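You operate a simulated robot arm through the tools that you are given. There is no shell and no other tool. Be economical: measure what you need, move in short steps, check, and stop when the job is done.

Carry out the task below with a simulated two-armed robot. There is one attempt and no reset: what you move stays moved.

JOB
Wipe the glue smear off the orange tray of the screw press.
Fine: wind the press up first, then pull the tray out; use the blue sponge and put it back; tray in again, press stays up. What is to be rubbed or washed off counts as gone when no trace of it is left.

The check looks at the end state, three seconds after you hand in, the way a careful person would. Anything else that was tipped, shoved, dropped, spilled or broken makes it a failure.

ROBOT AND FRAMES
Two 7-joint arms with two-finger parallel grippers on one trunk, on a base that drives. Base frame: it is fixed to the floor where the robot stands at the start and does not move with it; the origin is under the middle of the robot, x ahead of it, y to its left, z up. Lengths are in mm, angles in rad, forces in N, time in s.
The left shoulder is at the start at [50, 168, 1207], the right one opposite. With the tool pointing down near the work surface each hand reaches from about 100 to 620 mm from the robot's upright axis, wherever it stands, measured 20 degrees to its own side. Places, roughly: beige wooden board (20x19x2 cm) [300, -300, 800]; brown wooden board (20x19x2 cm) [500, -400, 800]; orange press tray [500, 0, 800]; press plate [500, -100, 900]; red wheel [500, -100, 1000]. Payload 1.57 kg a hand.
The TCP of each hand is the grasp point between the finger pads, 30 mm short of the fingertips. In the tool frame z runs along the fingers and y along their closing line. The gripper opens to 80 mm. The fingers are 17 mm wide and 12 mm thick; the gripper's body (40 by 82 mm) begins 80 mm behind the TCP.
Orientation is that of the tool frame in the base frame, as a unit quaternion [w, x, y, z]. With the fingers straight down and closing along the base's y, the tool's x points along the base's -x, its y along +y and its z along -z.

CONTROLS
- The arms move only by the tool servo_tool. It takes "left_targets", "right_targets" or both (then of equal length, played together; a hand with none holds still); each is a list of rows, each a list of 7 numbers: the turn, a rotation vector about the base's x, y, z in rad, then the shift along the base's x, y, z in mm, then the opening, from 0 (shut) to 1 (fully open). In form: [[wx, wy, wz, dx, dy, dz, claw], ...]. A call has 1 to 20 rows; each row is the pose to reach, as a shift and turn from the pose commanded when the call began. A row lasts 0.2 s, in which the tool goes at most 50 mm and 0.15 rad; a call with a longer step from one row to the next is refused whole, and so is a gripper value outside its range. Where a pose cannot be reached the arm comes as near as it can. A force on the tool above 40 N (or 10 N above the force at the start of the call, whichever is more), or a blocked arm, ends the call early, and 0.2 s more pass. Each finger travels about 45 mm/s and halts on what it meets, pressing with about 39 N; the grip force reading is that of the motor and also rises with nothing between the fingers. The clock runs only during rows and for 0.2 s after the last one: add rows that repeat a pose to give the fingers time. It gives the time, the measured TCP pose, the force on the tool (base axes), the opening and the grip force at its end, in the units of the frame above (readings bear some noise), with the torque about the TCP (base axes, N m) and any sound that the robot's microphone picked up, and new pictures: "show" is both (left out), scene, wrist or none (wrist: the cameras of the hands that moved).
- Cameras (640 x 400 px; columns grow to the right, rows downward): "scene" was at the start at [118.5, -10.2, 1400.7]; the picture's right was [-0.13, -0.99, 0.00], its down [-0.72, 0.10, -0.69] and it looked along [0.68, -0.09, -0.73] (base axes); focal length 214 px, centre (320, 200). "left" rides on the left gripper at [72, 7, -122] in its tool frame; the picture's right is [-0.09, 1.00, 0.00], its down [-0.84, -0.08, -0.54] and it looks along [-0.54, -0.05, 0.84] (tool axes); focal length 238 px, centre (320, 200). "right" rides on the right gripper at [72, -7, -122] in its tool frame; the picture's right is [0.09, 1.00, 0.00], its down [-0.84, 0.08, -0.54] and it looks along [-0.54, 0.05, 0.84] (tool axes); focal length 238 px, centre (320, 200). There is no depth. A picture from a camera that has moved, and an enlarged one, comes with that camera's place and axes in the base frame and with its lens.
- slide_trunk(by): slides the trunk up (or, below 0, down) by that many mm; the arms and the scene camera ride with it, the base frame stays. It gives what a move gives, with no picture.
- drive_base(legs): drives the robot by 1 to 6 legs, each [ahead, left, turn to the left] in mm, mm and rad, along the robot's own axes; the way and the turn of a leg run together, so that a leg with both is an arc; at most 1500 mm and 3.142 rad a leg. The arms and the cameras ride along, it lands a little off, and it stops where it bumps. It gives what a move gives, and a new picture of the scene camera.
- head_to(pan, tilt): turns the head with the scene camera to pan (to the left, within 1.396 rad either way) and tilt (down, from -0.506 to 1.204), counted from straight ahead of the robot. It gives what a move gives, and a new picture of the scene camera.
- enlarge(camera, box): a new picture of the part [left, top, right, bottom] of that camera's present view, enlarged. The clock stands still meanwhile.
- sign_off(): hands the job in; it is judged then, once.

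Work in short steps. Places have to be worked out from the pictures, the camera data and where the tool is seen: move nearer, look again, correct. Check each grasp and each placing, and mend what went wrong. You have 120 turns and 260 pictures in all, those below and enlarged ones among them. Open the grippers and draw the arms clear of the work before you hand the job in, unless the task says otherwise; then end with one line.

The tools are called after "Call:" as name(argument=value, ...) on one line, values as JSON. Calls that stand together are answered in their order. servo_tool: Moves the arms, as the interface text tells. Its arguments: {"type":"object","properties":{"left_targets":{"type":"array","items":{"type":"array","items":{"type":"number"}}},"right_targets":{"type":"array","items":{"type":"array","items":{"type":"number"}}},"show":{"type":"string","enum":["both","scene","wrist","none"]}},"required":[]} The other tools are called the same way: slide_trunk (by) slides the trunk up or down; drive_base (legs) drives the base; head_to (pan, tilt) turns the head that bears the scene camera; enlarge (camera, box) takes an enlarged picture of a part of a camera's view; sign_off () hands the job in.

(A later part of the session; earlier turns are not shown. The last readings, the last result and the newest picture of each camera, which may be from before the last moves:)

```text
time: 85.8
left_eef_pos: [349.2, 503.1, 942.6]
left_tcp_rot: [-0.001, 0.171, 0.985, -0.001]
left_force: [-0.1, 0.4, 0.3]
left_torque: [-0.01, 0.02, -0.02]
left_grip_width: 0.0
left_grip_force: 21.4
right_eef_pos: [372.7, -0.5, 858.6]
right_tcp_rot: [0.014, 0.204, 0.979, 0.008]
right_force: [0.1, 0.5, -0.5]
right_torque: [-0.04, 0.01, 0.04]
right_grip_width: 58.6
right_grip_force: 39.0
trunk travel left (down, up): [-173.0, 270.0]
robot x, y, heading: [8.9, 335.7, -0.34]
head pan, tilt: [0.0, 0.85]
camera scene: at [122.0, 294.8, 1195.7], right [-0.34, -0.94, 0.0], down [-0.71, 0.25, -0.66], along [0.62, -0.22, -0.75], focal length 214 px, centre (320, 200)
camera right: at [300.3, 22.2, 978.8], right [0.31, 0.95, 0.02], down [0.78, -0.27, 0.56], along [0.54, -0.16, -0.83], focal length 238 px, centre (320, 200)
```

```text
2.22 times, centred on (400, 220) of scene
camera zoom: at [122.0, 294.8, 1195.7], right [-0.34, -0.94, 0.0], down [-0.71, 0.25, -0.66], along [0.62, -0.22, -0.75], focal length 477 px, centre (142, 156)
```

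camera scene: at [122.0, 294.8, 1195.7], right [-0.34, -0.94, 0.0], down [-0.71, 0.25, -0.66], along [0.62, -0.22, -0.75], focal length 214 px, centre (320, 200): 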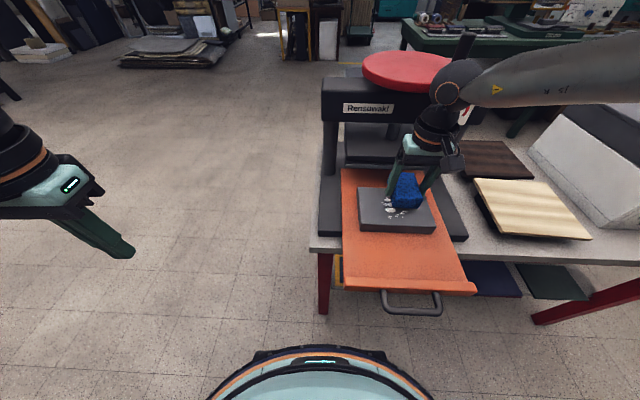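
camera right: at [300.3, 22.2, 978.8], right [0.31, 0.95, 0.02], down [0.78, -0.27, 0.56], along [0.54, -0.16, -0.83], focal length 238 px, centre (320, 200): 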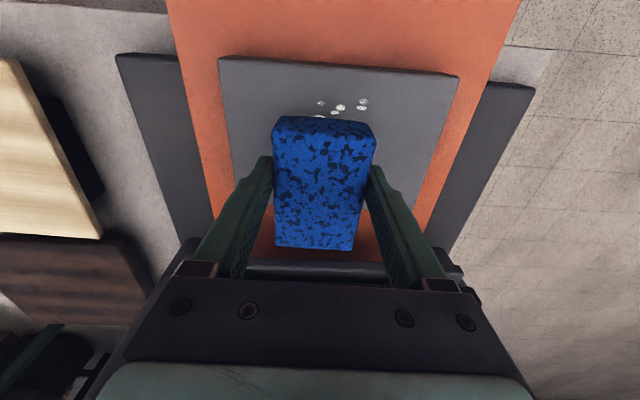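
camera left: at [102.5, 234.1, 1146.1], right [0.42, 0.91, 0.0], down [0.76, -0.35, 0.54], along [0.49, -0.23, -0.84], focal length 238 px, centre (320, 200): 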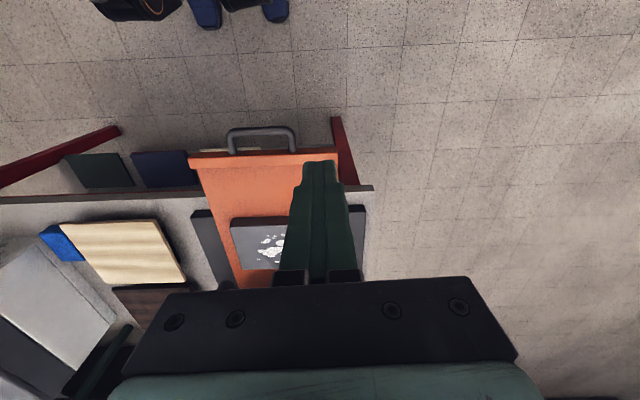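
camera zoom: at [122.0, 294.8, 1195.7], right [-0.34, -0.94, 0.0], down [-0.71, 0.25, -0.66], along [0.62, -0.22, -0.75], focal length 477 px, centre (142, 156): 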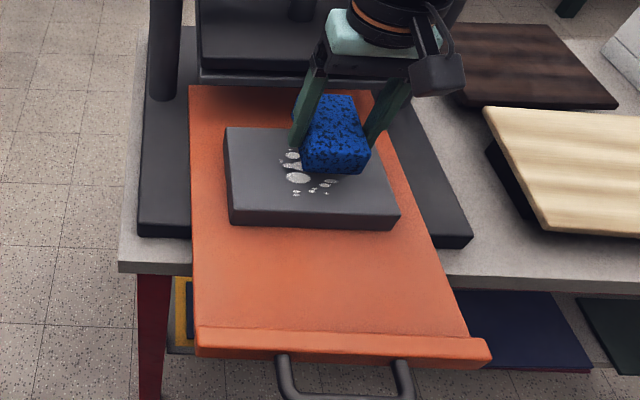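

Smear spans about ±42 mm about [376, 0]. I'll do two passes (nearer and farther). First lower at [359, 6] to z 836 and read the force.

Call:
servo_tool(right_targets=[[0, 0, 0, -14, 6, -8, 0.2], [0, 0, 0, -14, 6, -16, 0.2], [0, 0, 0, -14, 6, -22, 0.2], [0, 0, 0, -14, 6, -22, 0.2]], show="none")

Call:
enlarge(camera="right", box=[200, 30, 480, 260])

Call:
enlarge(camera="scene", box=[350, 150, 450, 250])

```text
time: 86.8
left_eef_pos: [349.8, 503.4, 944.5]
left_tcp_rot: [-0.003, 0.17, 0.985, 0.0]
left_force: [0.2, -0.5, -0.3]
left_torque: [0.03, 0.04, 0.02]
left_grip_width: 0.0
left_grip_force: 20.9
right_eef_pos: [358.9, 5.7, 838.1]
right_tcp_rot: [0.014, 0.203, 0.979, 0.008]
right_force: [0.5, -0.6, -1.2]
right_torque: [0.03, 0.02, 0.05]
right_grip_width: 58.7
right_grip_force: 38.8
trunk travel left (down, up): [-173.0, 270.0]
robot x, y, heading: [10.7, 336.6, -0.348]
head pan, tilt: [0.0, 0.85]
```

```text
1.74 times, centred on (340, 145) of right
camera zoom: at [286.4, 27.5, 957.9], right [0.31, 0.95, 0.02], down [0.78, -0.27, 0.56], along [0.54, -0.16, -0.83], focal length 414 px, centre (285, 296)
```

zoom: 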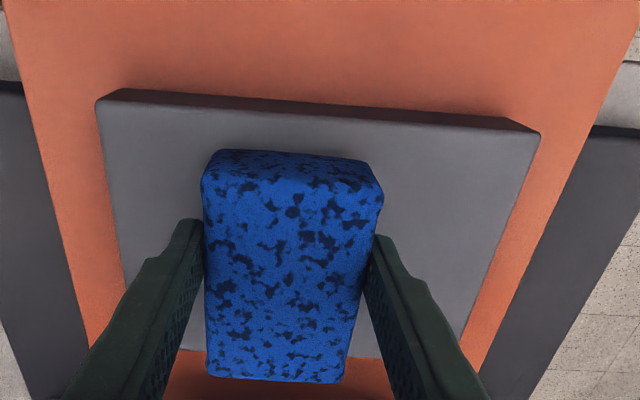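

```text
4.00 times, centred on (400, 200) of scene
camera zoom: at [122.0, 294.8, 1195.7], right [-0.34, -0.94, 0.0], down [-0.71, 0.25, -0.66], along [0.62, -0.22, -0.75], focal length 858 px, centre (0, 200)
```

zoom: 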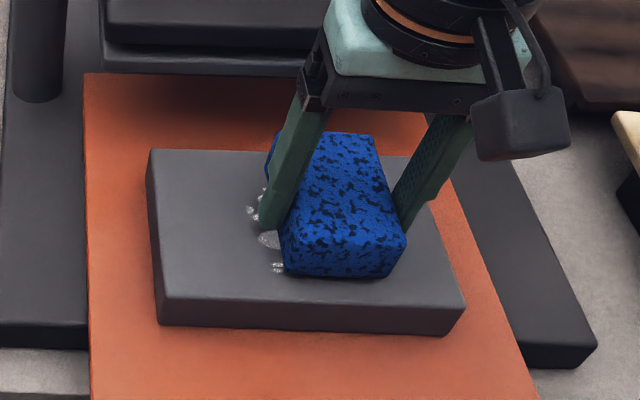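

No contact yet. I lower in 3 mm steps by up to 12 mm more.

Call:
servo_tool(right_targets=[[0, 0, 0, 0, 0, -3, 0.2], [0, 0, 0, 0, 0, -6, 0.2], [0, 0, 0, 0, 0, -9, 0.2], [0, 0, 0, 0, 0, -12, 0.2]], show="none")

```text
time: 87.9
left_eef_pos: [348.8, 504.3, 944.9]
left_tcp_rot: [-0.001, 0.171, 0.985, -0.002]
left_force: [0.1, 0.0, -0.9]
left_torque: [0.01, 0.01, -0.02]
left_grip_width: 0.0
left_grip_force: 21.0
right_eef_pos: [361.4, 3.6, 831.6]
right_tcp_rot: [0.02, 0.203, 0.979, 0.007]
right_force: [-1.7, -1.0, 17.6]
right_torque: [-0.29, 0.83, 0.01]
right_grip_width: 58.8
right_grip_force: 38.9
trunk travel left (down, up): [-173.0, 270.0]
robot x, y, heading: [10.6, 332.9, -0.339]
head pan, tilt: [0.0, 0.85]
stopped in row 4 (right hand): the force on the tool passed its limit at 42 N (the readings are from after the stop); the commanded pose is now the measured one
```

Contact found at z ≈ 833, with pressure on the sponge's near end. I level the hand by 0.045 rad and do a first full left–right stroke with light pressure.

Call:
servo_tool(right_targets=[[-0.006, 0.045, 0, 0, 0, 2, 0.2], [-0.006, 0.045, 0, 0, 0, 0, 0.2], [-0.006, 0.045, 0, 5.4, 15, 0, 0.2], [-0.006, 0.045, 0, 10.8, 30, 0, 0.2], [-0.006, 0.045, 0, 16, 45, 0, 0.2], [-0.006, 0.045, 0, 10.8, 30, 0, 0.2], [-0.006, 0.045, 0, 5.4, 15, 0, 0.2], [-0.006, 0.045, 0, 0, 0, 0, 0.2], [-0.006, 0.045, 0, -5.4, -15, 0, 0.2], [-0.006, 0.045, 0, -10.8, -30, 0, 0.2], [-0.006, 0.045, 0, -16, -45, 0, 0.2], [-0.006, 0.045, 0, -10.8, -30, 0, 0.2], [-0.006, 0.045, 0, -5.4, -15, 0, 0.2], [-0.006, 0.045, 0, 0, 0, 0, 0.2]])

```text
time: 90.9
left_eef_pos: [348.7, 503.7, 944.2]
left_tcp_rot: [-0.001, 0.171, 0.985, 0.0]
left_force: [-0.5, -0.6, -0.3]
left_torque: [-0.02, 0.0, 0.03]
left_grip_width: 0.0
left_grip_force: 21.2
right_eef_pos: [359.2, 3.6, 830.8]
right_tcp_rot: [-0.003, 0.204, 0.979, -0.002]
right_force: [-3.0, -8.8, 22.2]
right_torque: [-0.21, -0.09, -0.06]
right_grip_width: 58.6
right_grip_force: 39.0
trunk travel left (down, up): [-173.0, 270.0]
robot x, y, heading: [16.1, 334.0, -0.339]
head pan, tilt: [0.0, 0.85]
camera scene: at [120.4, 295.0, 1195.9], right [-0.34, -0.94, 0.0], down [-0.71, 0.25, -0.66], along [0.62, -0.22, -0.75], focal length 214 px, centre (320, 200)
camera right: at [291.3, 27.5, 952.9], right [0.31, 0.95, 0.0], down [0.8, -0.26, 0.54], along [0.51, -0.17, -0.84], focal length 238 px, centre (320, 200)
```

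scene: 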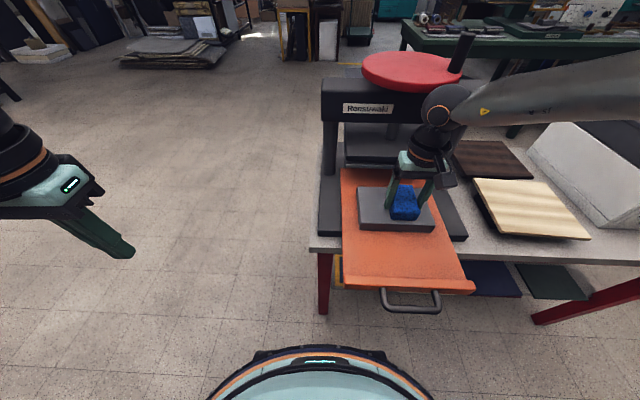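
right: 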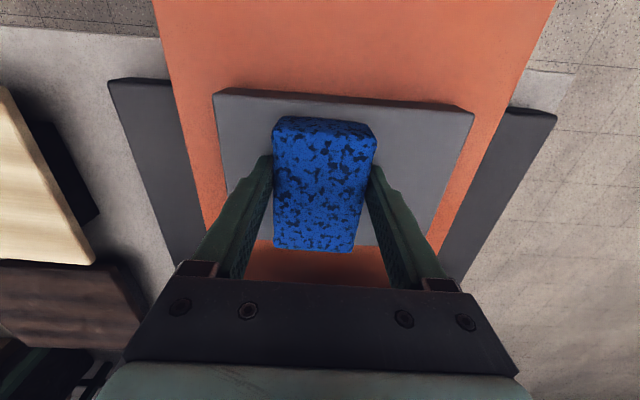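

Level now with ~20 N. Second pass 15 mm farther back (careful of the wheel above), two strokes.

Call:
servo_tool(right_targets=[[0, 0, 0, 8, -3, 0, 0.2], [0, 0, 0, 16, -6, 0, 0.2], [0, 0, 0, 21.4, 9, 0, 0.2], [0, 0, 0, 26.8, 24, 0, 0.2], [0, 0, 0, 32.5, 42, 0, 0.2], [0, 0, 0, 26.8, 24, 0, 0.2], [0, 0, 0, 21.4, 9, 0, 0.2], [0, 0, 0, 16, -6, 0, 0.2], [0, 0, 0, 10.6, -21, 0, 0.2], [0, 0, 0, 5.2, -36, 0, 0.2], [0, 0, 0, 0, -51, 0, 0.2], [0, 0, 0, 5.2, -36, 0, 0.2], [0, 0, 0, 10.6, -21, 0, 0.2], [0, 0, 0, 16, -6, 0, 0.2], [0, 0, 0, 26.8, 24, 0, 0.2], [0, 0, 0, 32.5, 42, 0, 0.2], [0, 0, 0, 32.5, 42, 12, 0.2], [0, 0, 0, 40, 65, 30, 0.2], [0, 0, 0, 30, 80, 50, 0.2]])

Call:
enlarge(camera="scene", box=[340, 150, 460, 250])

```text
time: 94.9
left_eef_pos: [349.5, 504.8, 944.2]
left_tcp_rot: [-0.002, 0.17, 0.985, -0.001]
left_force: [-0.4, -0.4, -0.5]
left_torque: [-0.02, 0.0, 0.0]
left_grip_width: 0.0
left_grip_force: 21.9
right_eef_pos: [369.7, 66.1, 881.6]
right_tcp_rot: [-0.002, 0.203, 0.979, -0.001]
right_force: [-0.1, 0.1, -0.4]
right_torque: [-0.03, 0.0, 0.0]
right_grip_width: 58.5
right_grip_force: 38.8
right hand out of reach, approached as far as the arm can: row 5, 16, 17, 18, 19
trunk travel left (down, up): [-173.0, 270.0]
robot x, y, heading: [12.1, 329.7, -0.34]
head pan, tilt: [0.0, 0.85]
camera scene: at [121.9, 294.8, 1195.6], right [-0.34, -0.94, 0.0], down [-0.71, 0.25, -0.66], along [0.62, -0.22, -0.75], focal length 214 px, centre (320, 200)
camera right: at [303.0, 90.1, 1003.7], right [0.31, 0.95, 0.0], down [0.8, -0.26, 0.54], along [0.51, -0.17, -0.84], focal length 238 px, centre (320, 200)
```

scene: 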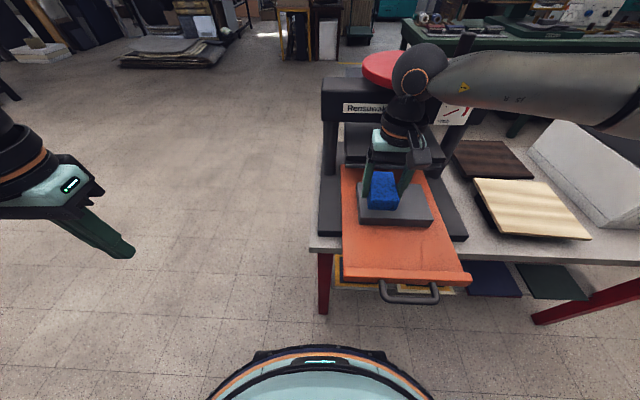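
right: 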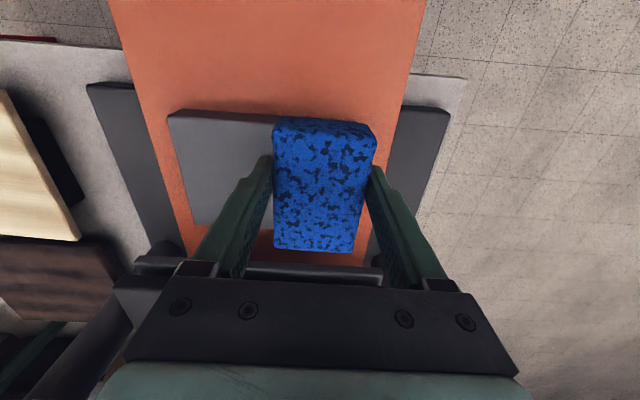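

```text
4.00 times, centred on (400, 200) of scene
camera zoom: at [121.9, 294.8, 1195.6], right [-0.34, -0.94, 0.0], down [-0.71, 0.25, -0.66], along [0.62, -0.22, -0.75], focal length 858 px, centre (0, 200)
```

zoom: 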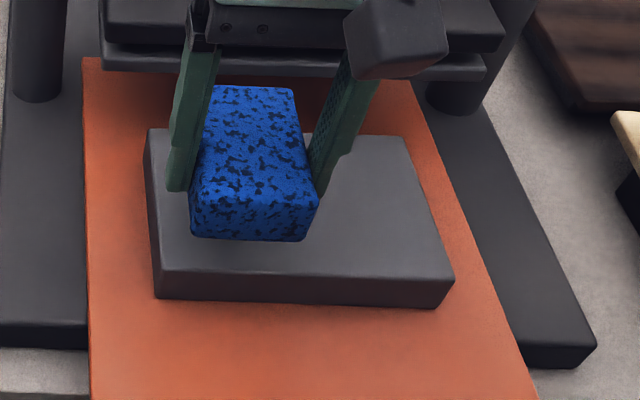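

Most seems clean. I draw the sponge back and up to view the whole bed.

Call:
servo_tool(right_targets=[[0, 0, 0, -35, 0, 20, 0.2], [0, 0, 0, -65, -20, 40, 0.2], [0, 0, 0, -85, -60, 55, 0.2], [0, 0, 0, -105, -100, 60, 0.2], [0, 0, 0, -125, -140, 60, 0.2], [0, 0, 0, -140, -180, 60, 0.2], [0, 0, 0, -140, -180, 60, 0.2]], show="wrist")

Call:
enlarge(camera="scene", box=[345, 170, 445, 240])

```text
time: 96.5
left_eef_pos: [350.8, 503.1, 944.7]
left_tcp_rot: [-0.003, 0.17, 0.985, -0.001]
left_force: [0.6, -0.7, 1.7]
left_torque: [-0.01, -0.02, 0.0]
left_grip_width: 0.0
left_grip_force: 21.2
right_eef_pos: [228.9, -114.3, 940.2]
right_tcp_rot: [-0.004, 0.202, 0.979, 0.0]
right_force: [0.3, 0.2, -0.8]
right_torque: [0.0, 0.03, -0.03]
right_grip_width: 58.4
right_grip_force: 38.9
trunk travel left (down, up): [-173.0, 270.0]
robot x, y, heading: [11.6, 333.8, -0.343]
head pan, tilt: [0.0, 0.85]
camera right: at [161.3, -91.3, 1062.6], right [0.31, 0.95, 0.0], down [0.8, -0.26, 0.54], along [0.51, -0.17, -0.84], focal length 238 px, centre (320, 200)
```

right: 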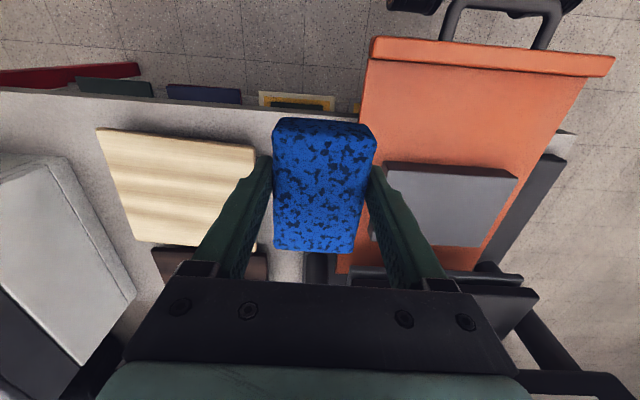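

```text
5.71 times, centred on (395, 205) of scene
camera zoom: at [121.9, 294.7, 1195.7], right [-0.34, -0.94, 0.0], down [-0.71, 0.25, -0.66], along [0.62, -0.22, -0.75], focal length 1226 px, centre (-109, 171)
```

zoom: 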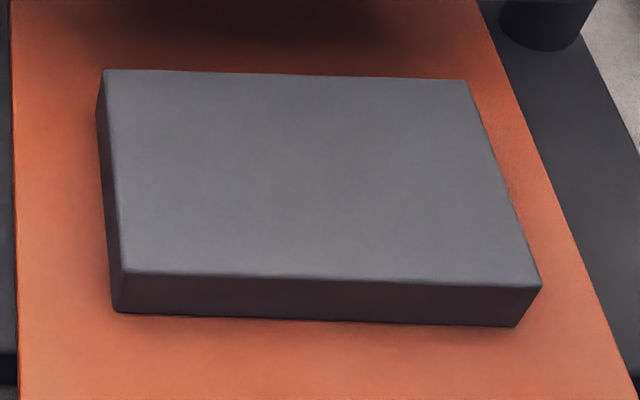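

The bed is spotless. I return the hand to the carrying pose and drive back right 478 / ahead 20 to the sponge's place.

Call:
servo_tool(right_targets=[[0, 0, 0, 20, 32, 0, 0.2], [0, 0, 0, 40, 64, 0, 0.2], [0, 0, 0, 60, 96, 0, 0.2], [0, 0, 0, 70, 127, 0, 0.2], [0, 0, 0, 70, 127, 0, 0.2]], show="none")

Call:
drive_base(legs=[[0, -478, 0], [20, 0, 0]])

Call:
enlarge(camera="scene", box=[280, 130, 440, 270])

```text
time: 97.7
left_eef_pos: [349.3, 503.8, 943.9]
left_tcp_rot: [-0.002, 0.171, 0.985, -0.002]
left_force: [-0.1, -0.2, 0.4]
left_torque: [0.01, -0.03, -0.01]
left_grip_width: 0.2
left_grip_force: 21.1
right_eef_pos: [298.9, 13.8, 938.7]
right_tcp_rot: [-0.004, 0.204, 0.979, 0.0]
right_force: [-0.2, -0.2, 0.1]
right_torque: [0.01, 0.01, 0.0]
right_grip_width: 58.8
right_grip_force: 39.3
trunk travel left (down, up): [-173.0, 270.0]
robot x, y, heading: [14.2, 335.1, -0.346]
head pan, tilt: [0.0, 0.85]
```

```text
time: 102.7
left_eef_pos: [210.8, 57.4, 943.8]
left_tcp_rot: [-0.002, 0.172, 0.985, -0.002]
left_force: [-0.7, -0.7, 0.8]
left_torque: [-0.01, 0.01, -0.01]
left_grip_width: 0.0
left_grip_force: 20.8
right_eef_pos: [160.4, -433.1, 938.8]
right_tcp_rot: [-0.004, 0.204, 0.979, 0.0]
right_force: [-0.2, -0.1, -0.9]
right_torque: [-0.02, 0.02, 0.0]
right_grip_width: 58.6
right_grip_force: 39.2
trunk travel left (down, up): [-173.0, 270.0]
robot x, y, heading: [-128.6, -112.7, -0.348]
head pan, tilt: [0.0, 0.85]
camera scene: at [-16.9, -151.4, 1195.6], right [-0.34, -0.94, 0.0], down [-0.71, 0.26, -0.66], along [0.62, -0.22, -0.75], focal length 214 px, centre (320, 200)
```

scene: 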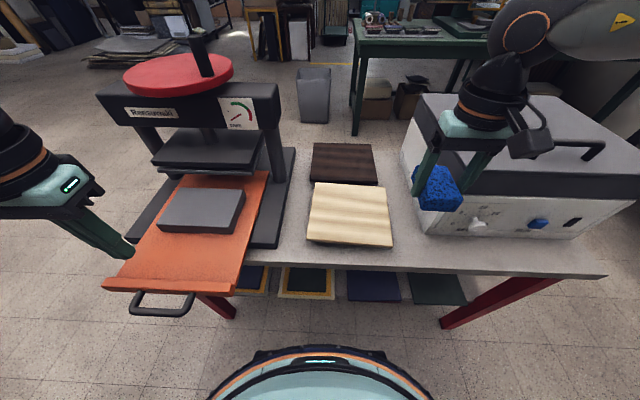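

```text
2.86 times, centred on (360, 200) of scene
camera zoom: at [-16.9, -151.4, 1195.6], right [-0.34, -0.94, 0.0], down [-0.71, 0.26, -0.66], along [0.62, -0.22, -0.75], focal length 613 px, centre (206, 200)
```

zoom: 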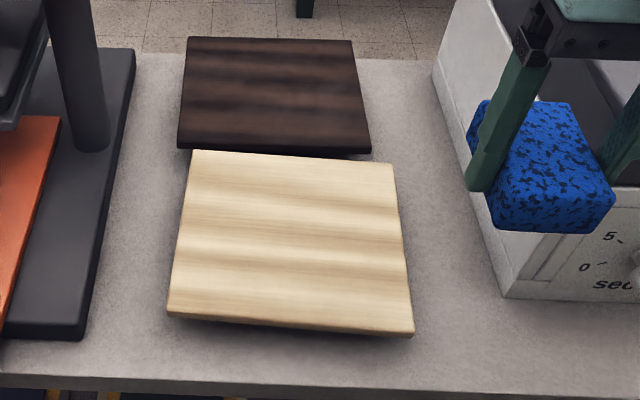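

I plan to restore the board using the outside of the left finger (sponge still held): board now centred [282.5, -342] at yaw -25°, originally ≈ [281, -328] at -21.5°. I move above the corridor between board and machine, to [238, -482].

Call:
servo_tool(right_targets=[[0, 0, 0, 20, -12, 0, 0.2], [0, 0, 0, 45, -28, -5, 0.2], [0, 0, 0, 70, -44, -15, 0.2], [0, 0, 0, 78, -49, -40, 0.2], [0, 0, 0, 78, -49, -80, 0.2], [0, 0, 0, 78, -49, -100, 0.2], [0, 0, 0, 78, -49, -100, 0.2]])

Call:
enlarge(camera="right", box=[160, 60, 520, 280])

Call:
enlarge(camera="scene", box=[300, 130, 460, 260])

```text
time: 104.3
left_eef_pos: [211.4, 57.8, 943.8]
left_tcp_rot: [-0.002, 0.171, 0.985, -0.002]
left_force: [0.1, -0.1, -0.2]
left_torque: [0.02, 0.01, -0.02]
left_grip_width: 0.0
left_grip_force: 21.6
right_eef_pos: [238.9, -481.9, 837.1]
right_tcp_rot: [-0.003, 0.204, 0.979, -0.002]
right_force: [-0.3, -0.4, -0.2]
right_torque: [0.0, 0.0, -0.02]
right_grip_width: 58.3
right_grip_force: 38.5
trunk travel left (down, up): [-173.0, 270.0]
robot x, y, heading: [-127.3, -112.3, -0.345]
head pan, tilt: [0.0, 0.85]
camera scene: at [-17.2, -151.3, 1195.7], right [-0.34, -0.94, 0.0], down [-0.71, 0.25, -0.66], along [0.62, -0.22, -0.75], focal length 214 px, centre (320, 200)
camera right: at [171.3, -458.8, 959.9], right [0.31, 0.95, 0.0], down [0.8, -0.26, 0.54], along [0.51, -0.17, -0.84], focal length 238 px, centre (320, 200)
```

scene: 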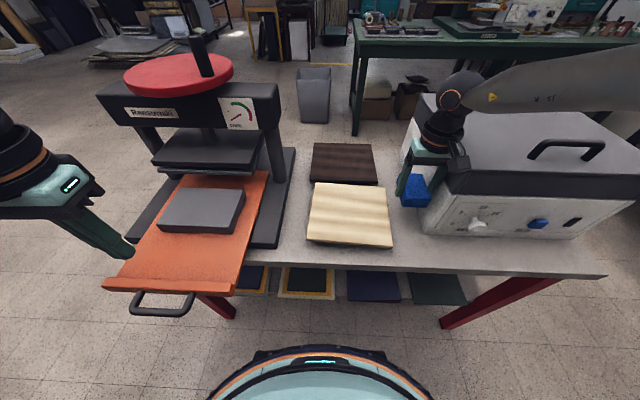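
right: 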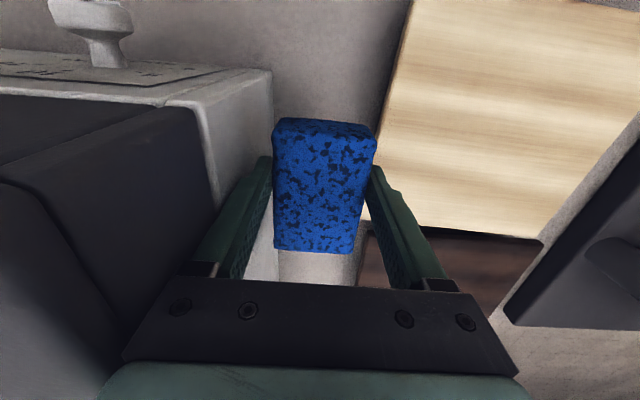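

```text
1.78 times, centred on (340, 170) of right
camera zoom: at [171.3, -458.8, 959.9], right [0.31, 0.95, 0.0], down [0.8, -0.26, 0.54], along [0.51, -0.17, -0.84], focal length 424 px, centre (284, 253)
```

zoom: 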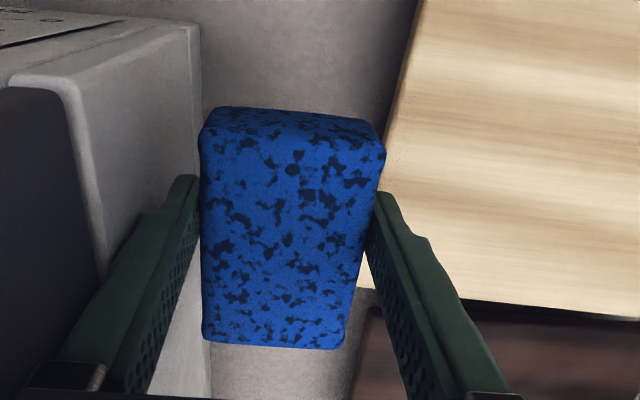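

```text
3.08 times, centred on (380, 195) of scene
camera zoom: at [-17.2, -151.3, 1195.7], right [-0.34, -0.94, 0.0], down [-0.71, 0.25, -0.66], along [0.62, -0.22, -0.75], focal length 660 px, centre (135, 215)
```

zoom: 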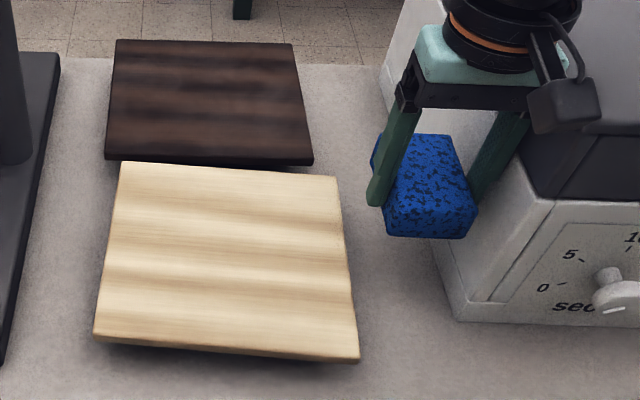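

Clearances are ~9 mm on both sides. I descend to z 779 (tips beside the board's edge) and push 20 mm along the board's left direction, then look.

Call:
servo_tool(right_targets=[[0, 0, 0, 0, 0, -20, 0.2], [0, 0, 0, 0, 0, -40, 0.2], [0, 0, 0, 0, 0, -58, 0.2], [0, 0, 0, 2, 4.5, -58, 0.2], [0, 0, 0, 4.5, 9, -58, 0.2], [0, 0, 0, 6, 12.5, -58, 0.2], [0, 0, 0, 7.5, 15.5, -58, 0.2], [0, 0, 0, 9, 18, -58, 0.2], [0, 0, 0, 9, 18, -58, 0.2]])

Call:
enlarge(camera="scene", box=[300, 130, 460, 260])

```text
time: 106.3
left_eef_pos: [210.0, 58.4, 944.4]
left_tcp_rot: [-0.001, 0.172, 0.985, 0.0]
left_force: [0.8, -0.7, -0.9]
left_torque: [-0.03, -0.01, 0.0]
left_grip_width: 0.0
left_grip_force: 21.1
right_eef_pos: [247.4, -464.4, 781.3]
right_tcp_rot: [-0.003, 0.204, 0.979, 0.0]
right_force: [-0.1, -1.1, -0.4]
right_torque: [-0.04, -0.02, 0.01]
right_grip_width: 58.6
right_grip_force: 38.8
trunk travel left (down, up): [-173.0, 270.0]
robot x, y, heading: [-127.2, -112.1, -0.347]
head pan, tilt: [0.0, 0.85]
camera scene: at [-17.2, -151.3, 1195.7], right [-0.34, -0.94, 0.0], down [-0.71, 0.25, -0.66], along [0.62, -0.22, -0.75], focal length 214 px, centre (320, 200)
camera right: at [179.3, -440.8, 903.2], right [0.31, 0.95, 0.0], down [0.8, -0.26, 0.54], along [0.51, -0.17, -0.84], focal length 238 px, centre (320, 200)
```

scene: 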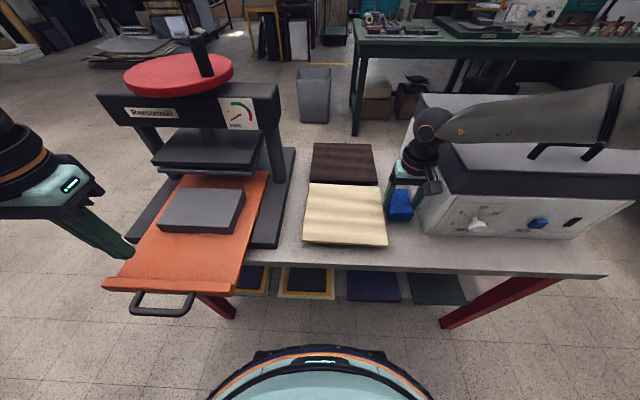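
right: 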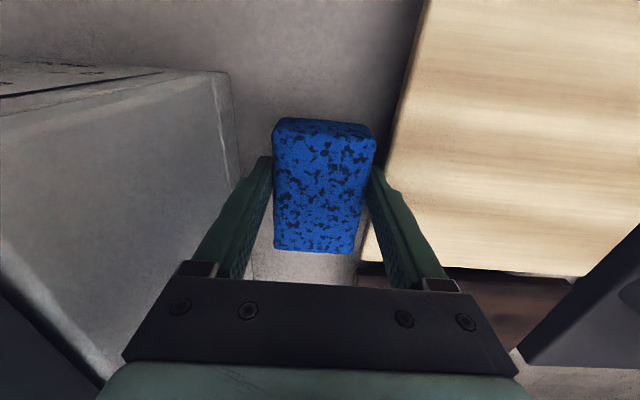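

```text
3.08 times, centred on (380, 195) of scene
camera zoom: at [-17.2, -151.3, 1195.7], right [-0.34, -0.94, 0.0], down [-0.71, 0.25, -0.66], along [0.62, -0.22, -0.75], focal length 660 px, centre (135, 215)
```

zoom: 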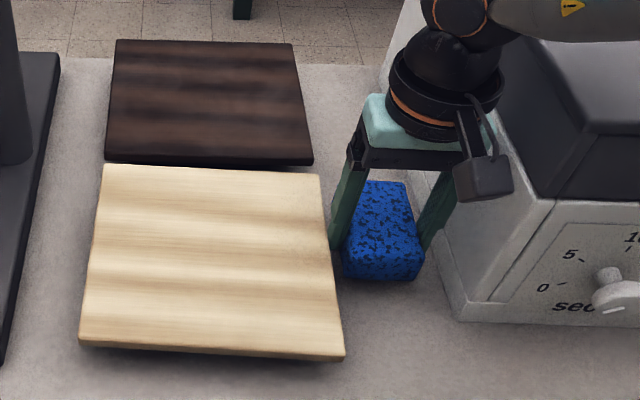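

The board is back within ~4 mm / 1.6° of its original pose. Now I back off it, slide to the sponge's old spot [200.5, -451.5] and set it down to z 760.

Call:
servo_tool(right_targets=[[0, 0, 0, -1.7, -3.6, 0, 0.2], [0, 0, 0, -12, 0, 0, 0.2], [0, 0, 0, -24, 4, 0, 0.2], [0, 0, 0, -36, 8.5, 0, 0.2], [0, 0, 0, -46.9, 12.9, 0, 0.2], [0, 0, 0, -46.9, 12.9, -8, 0.2], [0, 0, 0, -46.9, 12.9, -15, 0.2], [0, 0, 0, -46.9, 12.9, -20, 0.2], [0, 0, 0, -46.9, 12.9, -20, 0.2]])

```text
time: 108.3
left_eef_pos: [211.0, 59.4, 943.4]
left_tcp_rot: [-0.002, 0.173, 0.985, -0.002]
left_force: [0.0, -0.1, 0.3]
left_torque: [-0.01, 0.06, 0.01]
left_grip_width: 0.0
left_grip_force: 21.3
right_eef_pos: [198.5, -452.6, 762.0]
right_tcp_rot: [-0.002, 0.205, 0.979, -0.001]
right_force: [-1.0, 0.4, 0.0]
right_torque: [0.0, -0.03, -0.03]
right_grip_width: 58.3
right_grip_force: 38.8
trunk travel left (down, up): [-173.0, 270.0]
robot x, y, heading: [-128.6, -113.9, -0.349]
head pan, tilt: [0.0, 0.85]
camera scene: at [-17.2, -151.3, 1195.7], right [-0.34, -0.94, 0.0], down [-0.71, 0.25, -0.66], along [0.62, -0.22, -0.75], focal length 214 px, centre (320, 200)
camera right: at [131.5, -428.7, 883.3], right [0.31, 0.95, 0.0], down [0.8, -0.26, 0.54], along [0.51, -0.17, -0.84], focal length 238 px, centre (320, 200)
```

scene: 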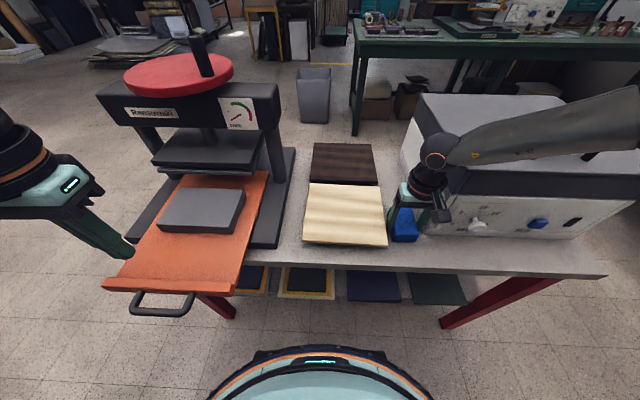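
right: 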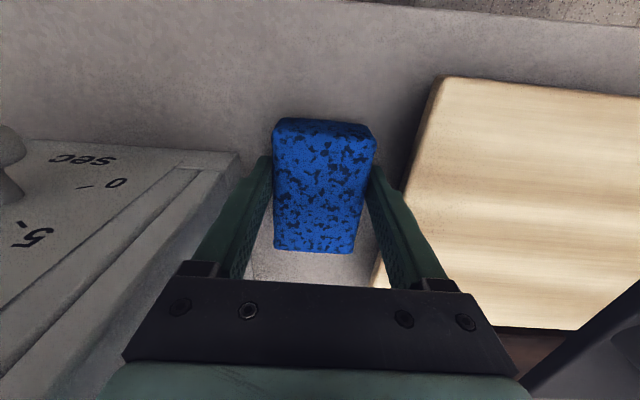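

No contact yet; I lower a few more mm to feel the table.

Call:
servo_tool(right_targets=[[0, 0, 0, 0, 0, -2, 0.2], [0, 0, 0, 0, 0, -4, 0.2], [0, 0, 0, 0, 0, -4, 0.2]], show="none")

```text
time: 109.1
left_eef_pos: [211.2, 57.3, 944.6]
left_tcp_rot: [-0.002, 0.172, 0.985, -0.002]
left_force: [-0.3, 0.5, 0.1]
left_torque: [0.02, -0.01, 0.02]
left_grip_width: 0.0
left_grip_force: 21.0
right_eef_pos: [198.1, -450.5, 757.9]
right_tcp_rot: [-0.003, 0.205, 0.979, 0.0]
right_force: [0.3, 0.3, -0.1]
right_torque: [-0.02, 0.03, 0.0]
right_grip_width: 58.4
right_grip_force: 39.1
trunk travel left (down, up): [-173.0, 270.0]
robot x, y, heading: [-132.3, -114.2, -0.348]
head pan, tilt: [0.0, 0.85]
```

Still free (sponge slid up slightly in the grip). Lower in 2 mm steps until contact.

Call:
servo_tool(right_targets=[[0, 0, 0, 0, 0, -2, 0.2], [0, 0, 0, 0, 0, -4, 0.2], [0, 0, 0, 0, 0, -5.5, 0.2], [0, 0, 0, 0, 0, -5.5, 0.2]], show="none")

Call:
enlarge(camera="scene", box=[340, 170, 460, 270])

```text
time: 110.3
left_eef_pos: [210.6, 57.2, 945.0]
left_tcp_rot: [-0.001, 0.172, 0.985, -0.002]
left_force: [-0.1, 0.3, 0.0]
left_torque: [0.0, -0.04, 0.03]
left_grip_width: 0.0
left_grip_force: 21.0
right_eef_pos: [200.2, -450.8, 755.8]
right_tcp_rot: [0.001, 0.204, 0.979, 0.0]
right_force: [-8.2, 0.7, 18.4]
right_torque: [0.14, 0.51, 0.07]
right_grip_width: 58.7
right_grip_force: 39.1
trunk travel left (down, up): [-173.0, 270.0]
robot x, y, heading: [-125.1, -112.9, -0.341]
head pan, tilt: [0.0, 0.85]
stopped in row 4 (right hand): the force on the tool passed its limit at 41 N (the readings are from after the stop); the commanded pose is now the measured one
```

```text
4.00 times, centred on (400, 220) of scene
camera zoom: at [-19.0, -150.4, 1195.6], right [-0.34, -0.94, 0.0], down [-0.71, 0.25, -0.66], along [0.62, -0.23, -0.75], focal length 858 px, centre (0, 120)
```

zoom: 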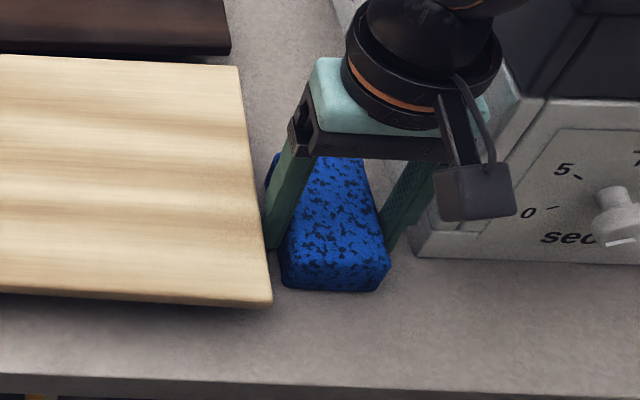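

Contact with the table is firm. I open gently to 67 mm and lift straight up.

Call:
servo_tool(right_targets=[[0, 0, 0, 0, 0, 1, 0.75], [0, 0, 0, 0, 0, 1, 0.83], [0, 0, 0, 0, 0, 2, 0.83], [0, 0, 0, 0, 0, 8, 0.83], [0, 0, 0, 0, 0, 20, 0.83], [0, 0, 0, 0, 0, 45, 0.83], [0, 0, 0, 0, 0, 90, 0.83], [0, 0, 0, -10, 4, 135, 0.83], [0, 0, 0, -40, 14, 180, 0.83], [0, 0, 0, -70, 25, 200, 0.83], [0, 0, 0, -70, 25, 200, 0.83]])

Call:
enlarge(camera="scene", box=[280, 130, 440, 270])

```text
refused: row 9 steps farther than a row can; nothing moved
```

```text
2.86 times, centred on (360, 200) of scene
camera zoom: at [-19.0, -150.4, 1195.6], right [-0.34, -0.94, 0.0], down [-0.71, 0.25, -0.66], along [0.62, -0.23, -0.75], focal length 613 px, centre (206, 200)
```

zoom: 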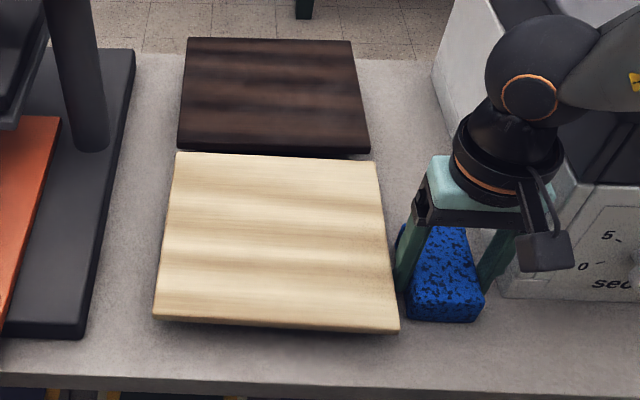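

One step was too long; I resend with shorter steps.

Call:
servo_tool(right_targets=[[0, 0, 0, 0, 0, 1, 0.75], [0, 0, 0, 0, 0, 1, 0.83], [0, 0, 0, 0, 0, 2, 0.83], [0, 0, 0, 0, 0, 8, 0.83], [0, 0, 0, 0, 0, 20, 0.83], [0, 0, 0, 0, 0, 45, 0.83], [0, 0, 0, 0, 0, 85, 0.83], [0, 0, 0, -5, 2, 125, 0.83], [0, 0, 0, -25, 9, 160, 0.83], [0, 0, 0, -50, 18, 190, 0.83], [0, 0, 0, -70, 25, 200, 0.83], [0, 0, 0, -70, 25, 200, 0.83]])

Call:
enlarge(camera="scene", box=[280, 130, 440, 270])

```text
time: 112.9
left_eef_pos: [210.4, 57.8, 945.3]
left_tcp_rot: [-0.002, 0.171, 0.985, -0.002]
left_force: [0.6, 0.0, 0.4]
left_torque: [-0.01, -0.01, -0.01]
left_grip_width: 0.2
left_grip_force: 21.2
right_eef_pos: [129.9, -426.5, 954.3]
right_tcp_rot: [-0.001, 0.204, 0.979, -0.001]
right_force: [0.0, -0.1, -0.3]
right_torque: [-0.02, 0.01, 0.02]
right_grip_width: 66.3
right_grip_force: 0.1
trunk travel left (down, up): [-173.0, 270.0]
robot x, y, heading: [-127.7, -111.8, -0.346]
head pan, tilt: [0.0, 0.85]
camera scene: at [-17.3, -151.3, 1195.7], right [-0.34, -0.94, 0.0], down [-0.71, 0.26, -0.66], along [0.62, -0.22, -0.75], focal length 214 px, centre (320, 200)
camera right: at [62.2, -404.0, 1075.5], right [0.31, 0.95, 0.0], down [0.8, -0.26, 0.54], along [0.51, -0.17, -0.84], focal length 238 px, centre (320, 200)
```

scene: 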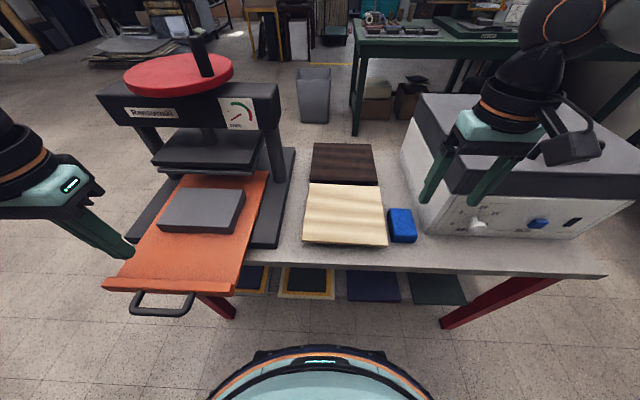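
right: 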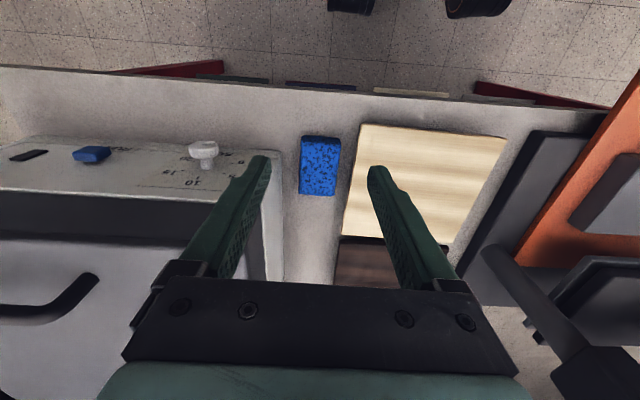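

```text
2.86 times, centred on (360, 200) of scene
camera zoom: at [-17.3, -151.3, 1195.7], right [-0.34, -0.94, 0.0], down [-0.71, 0.26, -0.66], along [0.62, -0.22, -0.75], focal length 613 px, centre (206, 200)
```

zoom: 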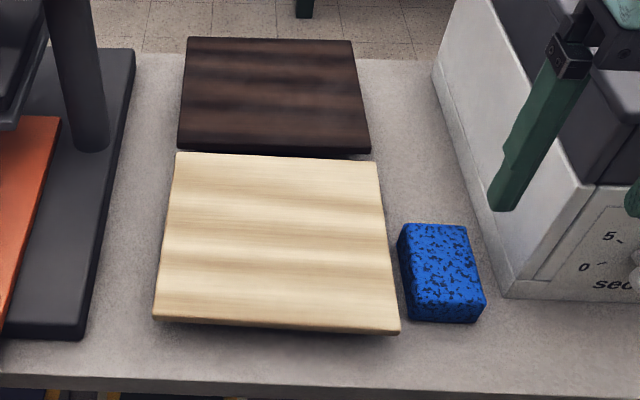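

Sponge and boards look right. Now the tray: handle bar ≈ [193, 82, 772]. I lower the closed left fingers in front of it at [165, 92] to z 830 and look.

Call:
servo_tool(left_targets=[[0, 0, 0, -22, 17, -20, 0], [0, 0, 0, -45, 34, -40, 0], [0, 0, 0, -45, 34, -80, 0], [0, 0, 0, -45, 34, -115, 0], [0, 0, 0, -45, 34, -115, 0]])

```text
time: 114.1
left_eef_pos: [209.6, 93.5, 840.1]
left_tcp_rot: [-0.003, 0.172, 0.985, -0.001]
left_force: [0.1, -1.2, 0.8]
left_torque: [0.03, 0.02, -0.02]
left_grip_width: 0.1
left_grip_force: 21.7
left hand out of reach, approached as far as the arm can: row 2, 3, 4, 5
right_eef_pos: [131.1, -428.4, 953.5]
right_tcp_rot: [-0.001, 0.204, 0.979, 0.0]
right_force: [-0.6, -0.6, 0.8]
right_torque: [0.01, 0.01, -0.01]
right_grip_width: 66.6
right_grip_force: 0.2
trunk travel left (down, up): [-173.0, 270.0]
robot x, y, heading: [-126.2, -110.3, -0.34]
head pan, tilt: [0.0, 0.85]
camera scene: at [-17.3, -151.3, 1195.7], right [-0.34, -0.94, 0.0], down [-0.71, 0.25, -0.66], along [0.62, -0.22, -0.75], focal length 214 px, centre (320, 200)
camera left: at [146.5, 123.0, 961.9], right [0.42, 0.91, 0.0], down [0.76, -0.36, 0.54], along [0.49, -0.23, -0.84], focal length 238 px, centre (320, 200)
```

scene: 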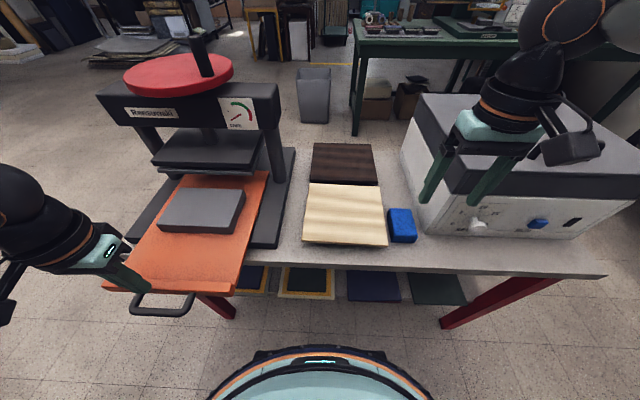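
left: 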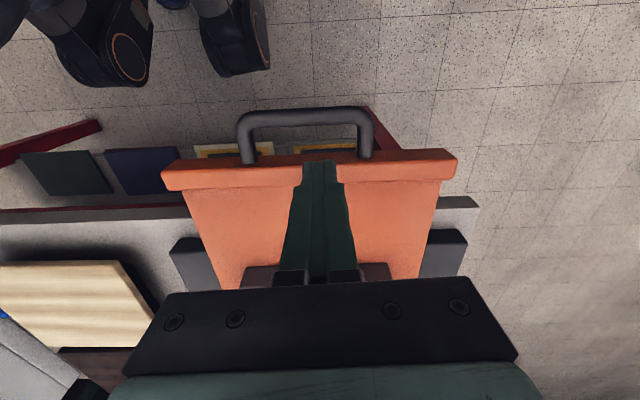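

The left arm is too folded here. I raise it and back the robot 150 mm.

Call:
servo_tool(left_targets=[[0, 0, 0, 0, 0, 40, 0], [0, 0, 0, 0, 0, 70, 0], [0, 0, 0, 0, 0, 70, 0]], show="none")

Call:
drive_base(legs=[[-150, 0, 0]])

Call:
servo_tool(left_targets=[[0, 0, 0, 24, -8, 0, 0], [0, 0, 0, 48, -16, -20, 0], [0, 0, 0, 70, -35, -50, 0], [0, 0, 0, 95, -53, -80, 0], [0, 0, 0, 95, -53, -80, 0]])

```text
time: 114.9
left_eef_pos: [208.8, 92.1, 908.2]
left_tcp_rot: [-0.003, 0.172, 0.985, -0.001]
left_force: [0.4, -0.6, -0.1]
left_torque: [0.01, 0.02, 0.02]
left_grip_width: 0.3
left_grip_force: 21.0
right_eef_pos: [131.1, -428.0, 954.5]
right_tcp_rot: [-0.001, 0.204, 0.979, 0.0]
right_force: [-0.2, 0.3, 0.3]
right_torque: [0.01, 0.01, 0.05]
right_grip_width: 66.5
right_grip_force: 0.0
trunk travel left (down, up): [-173.0, 270.0]
robot x, y, heading: [-128.7, -109.3, -0.343]
head pan, tilt: [0.0, 0.85]
```

```text
time: 116.3
left_eef_pos: [67.3, 142.2, 908.3]
left_tcp_rot: [-0.003, 0.171, 0.985, -0.001]
left_force: [-0.1, 0.8, 0.0]
left_torque: [0.0, 0.0, 0.0]
left_grip_width: 0.0
left_grip_force: 22.0
right_eef_pos: [-10.0, -376.2, 953.7]
right_tcp_rot: [-0.001, 0.204, 0.979, 0.0]
right_force: [0.1, -0.2, -0.7]
right_torque: [0.02, -0.05, -0.01]
right_grip_width: 66.4
right_grip_force: 0.0
trunk travel left (down, up): [-173.0, 270.0]
robot x, y, heading: [-269.4, -63.8, -0.347]
head pan, tilt: [0.0, 0.85]
camera scene: at [-158.8, -100.3, 1195.7], right [-0.34, -0.94, 0.0], down [-0.71, 0.26, -0.66], along [0.62, -0.22, -0.75], focal length 214 px, centre (320, 200)
```

scene: 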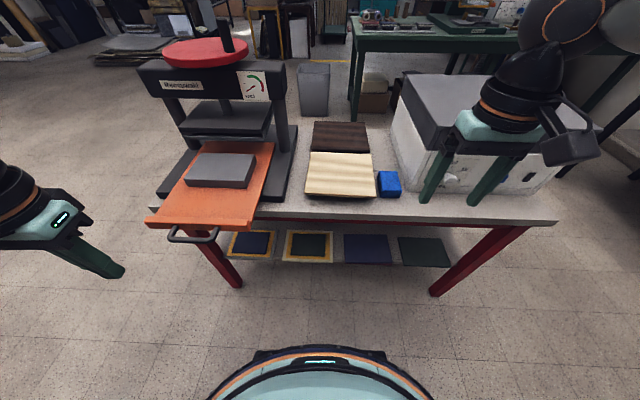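

```text
time: 117.5
left_eef_pos: [162.6, 89.6, 827.6]
left_tcp_rot: [-0.002, 0.172, 0.985, -0.001]
left_force: [1.0, 0.2, 0.6]
left_torque: [-0.02, 0.0, 0.01]
left_grip_width: 0.4
left_grip_force: 21.3
right_eef_pos: [-11.9, -376.7, 952.7]
right_tcp_rot: [-0.001, 0.205, 0.979, -0.001]
right_force: [-0.8, 0.4, 0.2]
right_torque: [0.02, -0.01, 0.0]
right_grip_width: 66.1
right_grip_force: 0.1
trunk travel left (down, up): [-173.0, 270.0]
robot x, y, heading: [-269.8, -58.3, -0.346]
head pan, tilt: [0.0, 0.85]
camera scene: at [-158.5, -100.4, 1195.7], right [-0.34, -0.94, 0.0], down [-0.71, 0.26, -0.66], along [0.62, -0.22, -0.75], focal length 214 px, centre (320, 200)
camera left: at [98.4, 120.1, 949.7], right [0.42, 0.91, 0.0], down [0.76, -0.36, 0.54], along [0.49, -0.23, -0.84], focal length 238 px, centre (320, 200)
```

scene: 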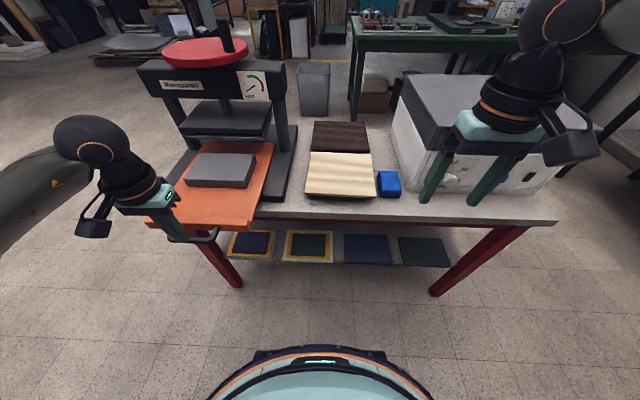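
left: 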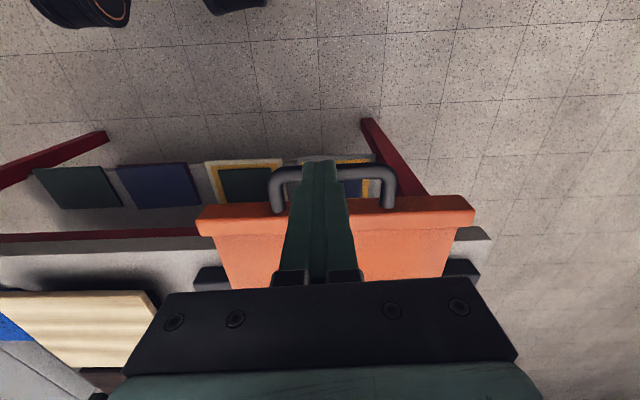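

The bar is ≈ 18 mm ahead of the fingers and 9 mm left. I shift back 10 and left 8, lower to z 788, and look.

Call:
servo_tool(left_targets=[[0, 0, 0, -7, 11, 0, 0], [0, 0, 0, -7, 11, -20, 0], [0, 0, 0, -7, 11, -40, 0], [0, 0, 0, -7, 11, -40, 0]], show="wrist")

```text
time: 118.5
left_eef_pos: [154.1, 101.1, 787.0]
left_tcp_rot: [-0.002, 0.172, 0.985, -0.002]
left_force: [-0.2, 1.2, 0.3]
left_torque: [-0.02, 0.0, 0.03]
left_grip_width: 0.0
left_grip_force: 20.8
right_eef_pos: [-10.9, -376.8, 953.1]
right_tcp_rot: [-0.001, 0.205, 0.979, -0.001]
right_force: [-0.1, -0.8, 0.0]
right_torque: [-0.02, 0.0, -0.02]
right_grip_width: 66.5
right_grip_force: 0.0
trunk travel left (down, up): [-173.0, 270.0]
robot x, y, heading: [-265.8, -60.6, -0.346]
head pan, tilt: [0.0, 0.85]
camera left: at [90.6, 131.0, 909.5], right [0.42, 0.91, 0.0], down [0.76, -0.36, 0.54], along [0.49, -0.23, -0.84], focal length 238 px, centre (320, 200)
```

left: 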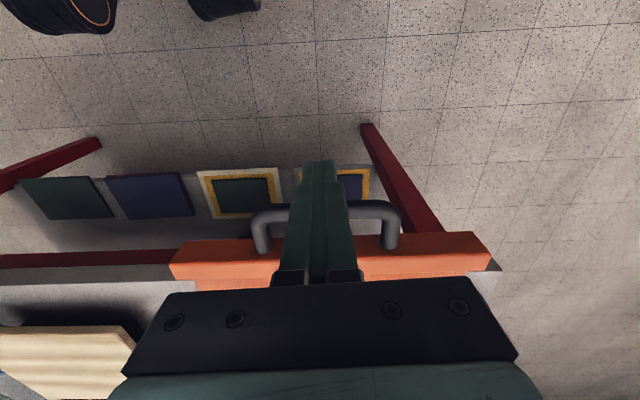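

Good. I push the tray in along its axis, 110 mm in slow steps.

Call:
servo_tool(left_targets=[[0, 0, 0, 11, -4, 0, 0], [0, 0, 0, 22, -8, 0, 0], [0, 0, 0, 33, -12, 0, 0], [0, 0, 0, 44, -16, 0, 0], [0, 0, 0, 55, -20, 0, 0], [0, 0, 0, 66, -24, 0, 0], [0, 0, 0, 77, -28, 0, 0], [0, 0, 0, 88, -32, 0, 0], [0, 0, 0, 99, -36, 0, 0], [0, 0, 0, 108, -39, 0, 0], [0, 0, 0, 108, -39, 0, 0]])

```text
time: 120.9
left_eef_pos: [266.4, 61.7, 789.1]
left_tcp_rot: [0.0, 0.171, 0.985, -0.001]
left_force: [-0.6, 0.8, 0.3]
left_torque: [-0.02, 0.02, 0.01]
left_grip_width: 0.1
left_grip_force: 21.0
right_eef_pos: [-11.2, -377.2, 953.7]
right_tcp_rot: [-0.001, 0.204, 0.979, 0.0]
right_force: [-0.5, -0.1, 0.7]
right_torque: [0.0, -0.01, -0.02]
right_grip_width: 66.3
right_grip_force: 0.0
trunk travel left (down, up): [-173.0, 270.0]
robot x, y, heading: [-268.3, -62.1, -0.347]
head pan, tilt: [0.0, 0.85]
camera scene: at [-158.6, -100.4, 1195.7], right [-0.34, -0.94, 0.0], down [-0.71, 0.26, -0.66], along [0.62, -0.22, -0.75], focal length 214 px, centre (320, 200)
camera left: at [201.0, 91.5, 911.1], right [0.42, 0.91, 0.0], down [0.76, -0.36, 0.54], along [0.49, -0.23, -0.84], focal length 238 px, centre (320, 200)
```

scene: 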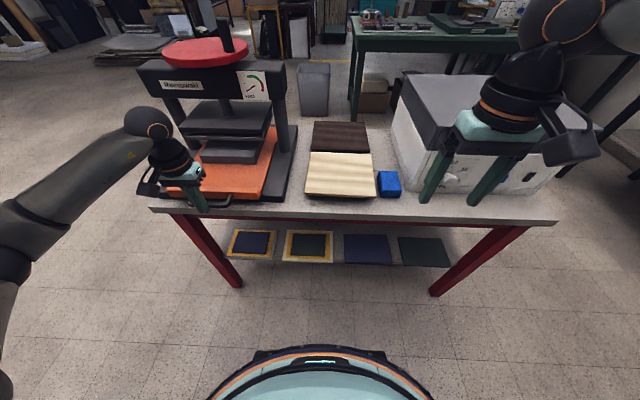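
left: 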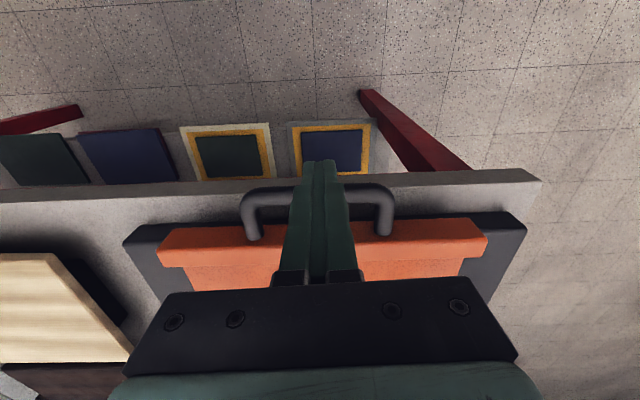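

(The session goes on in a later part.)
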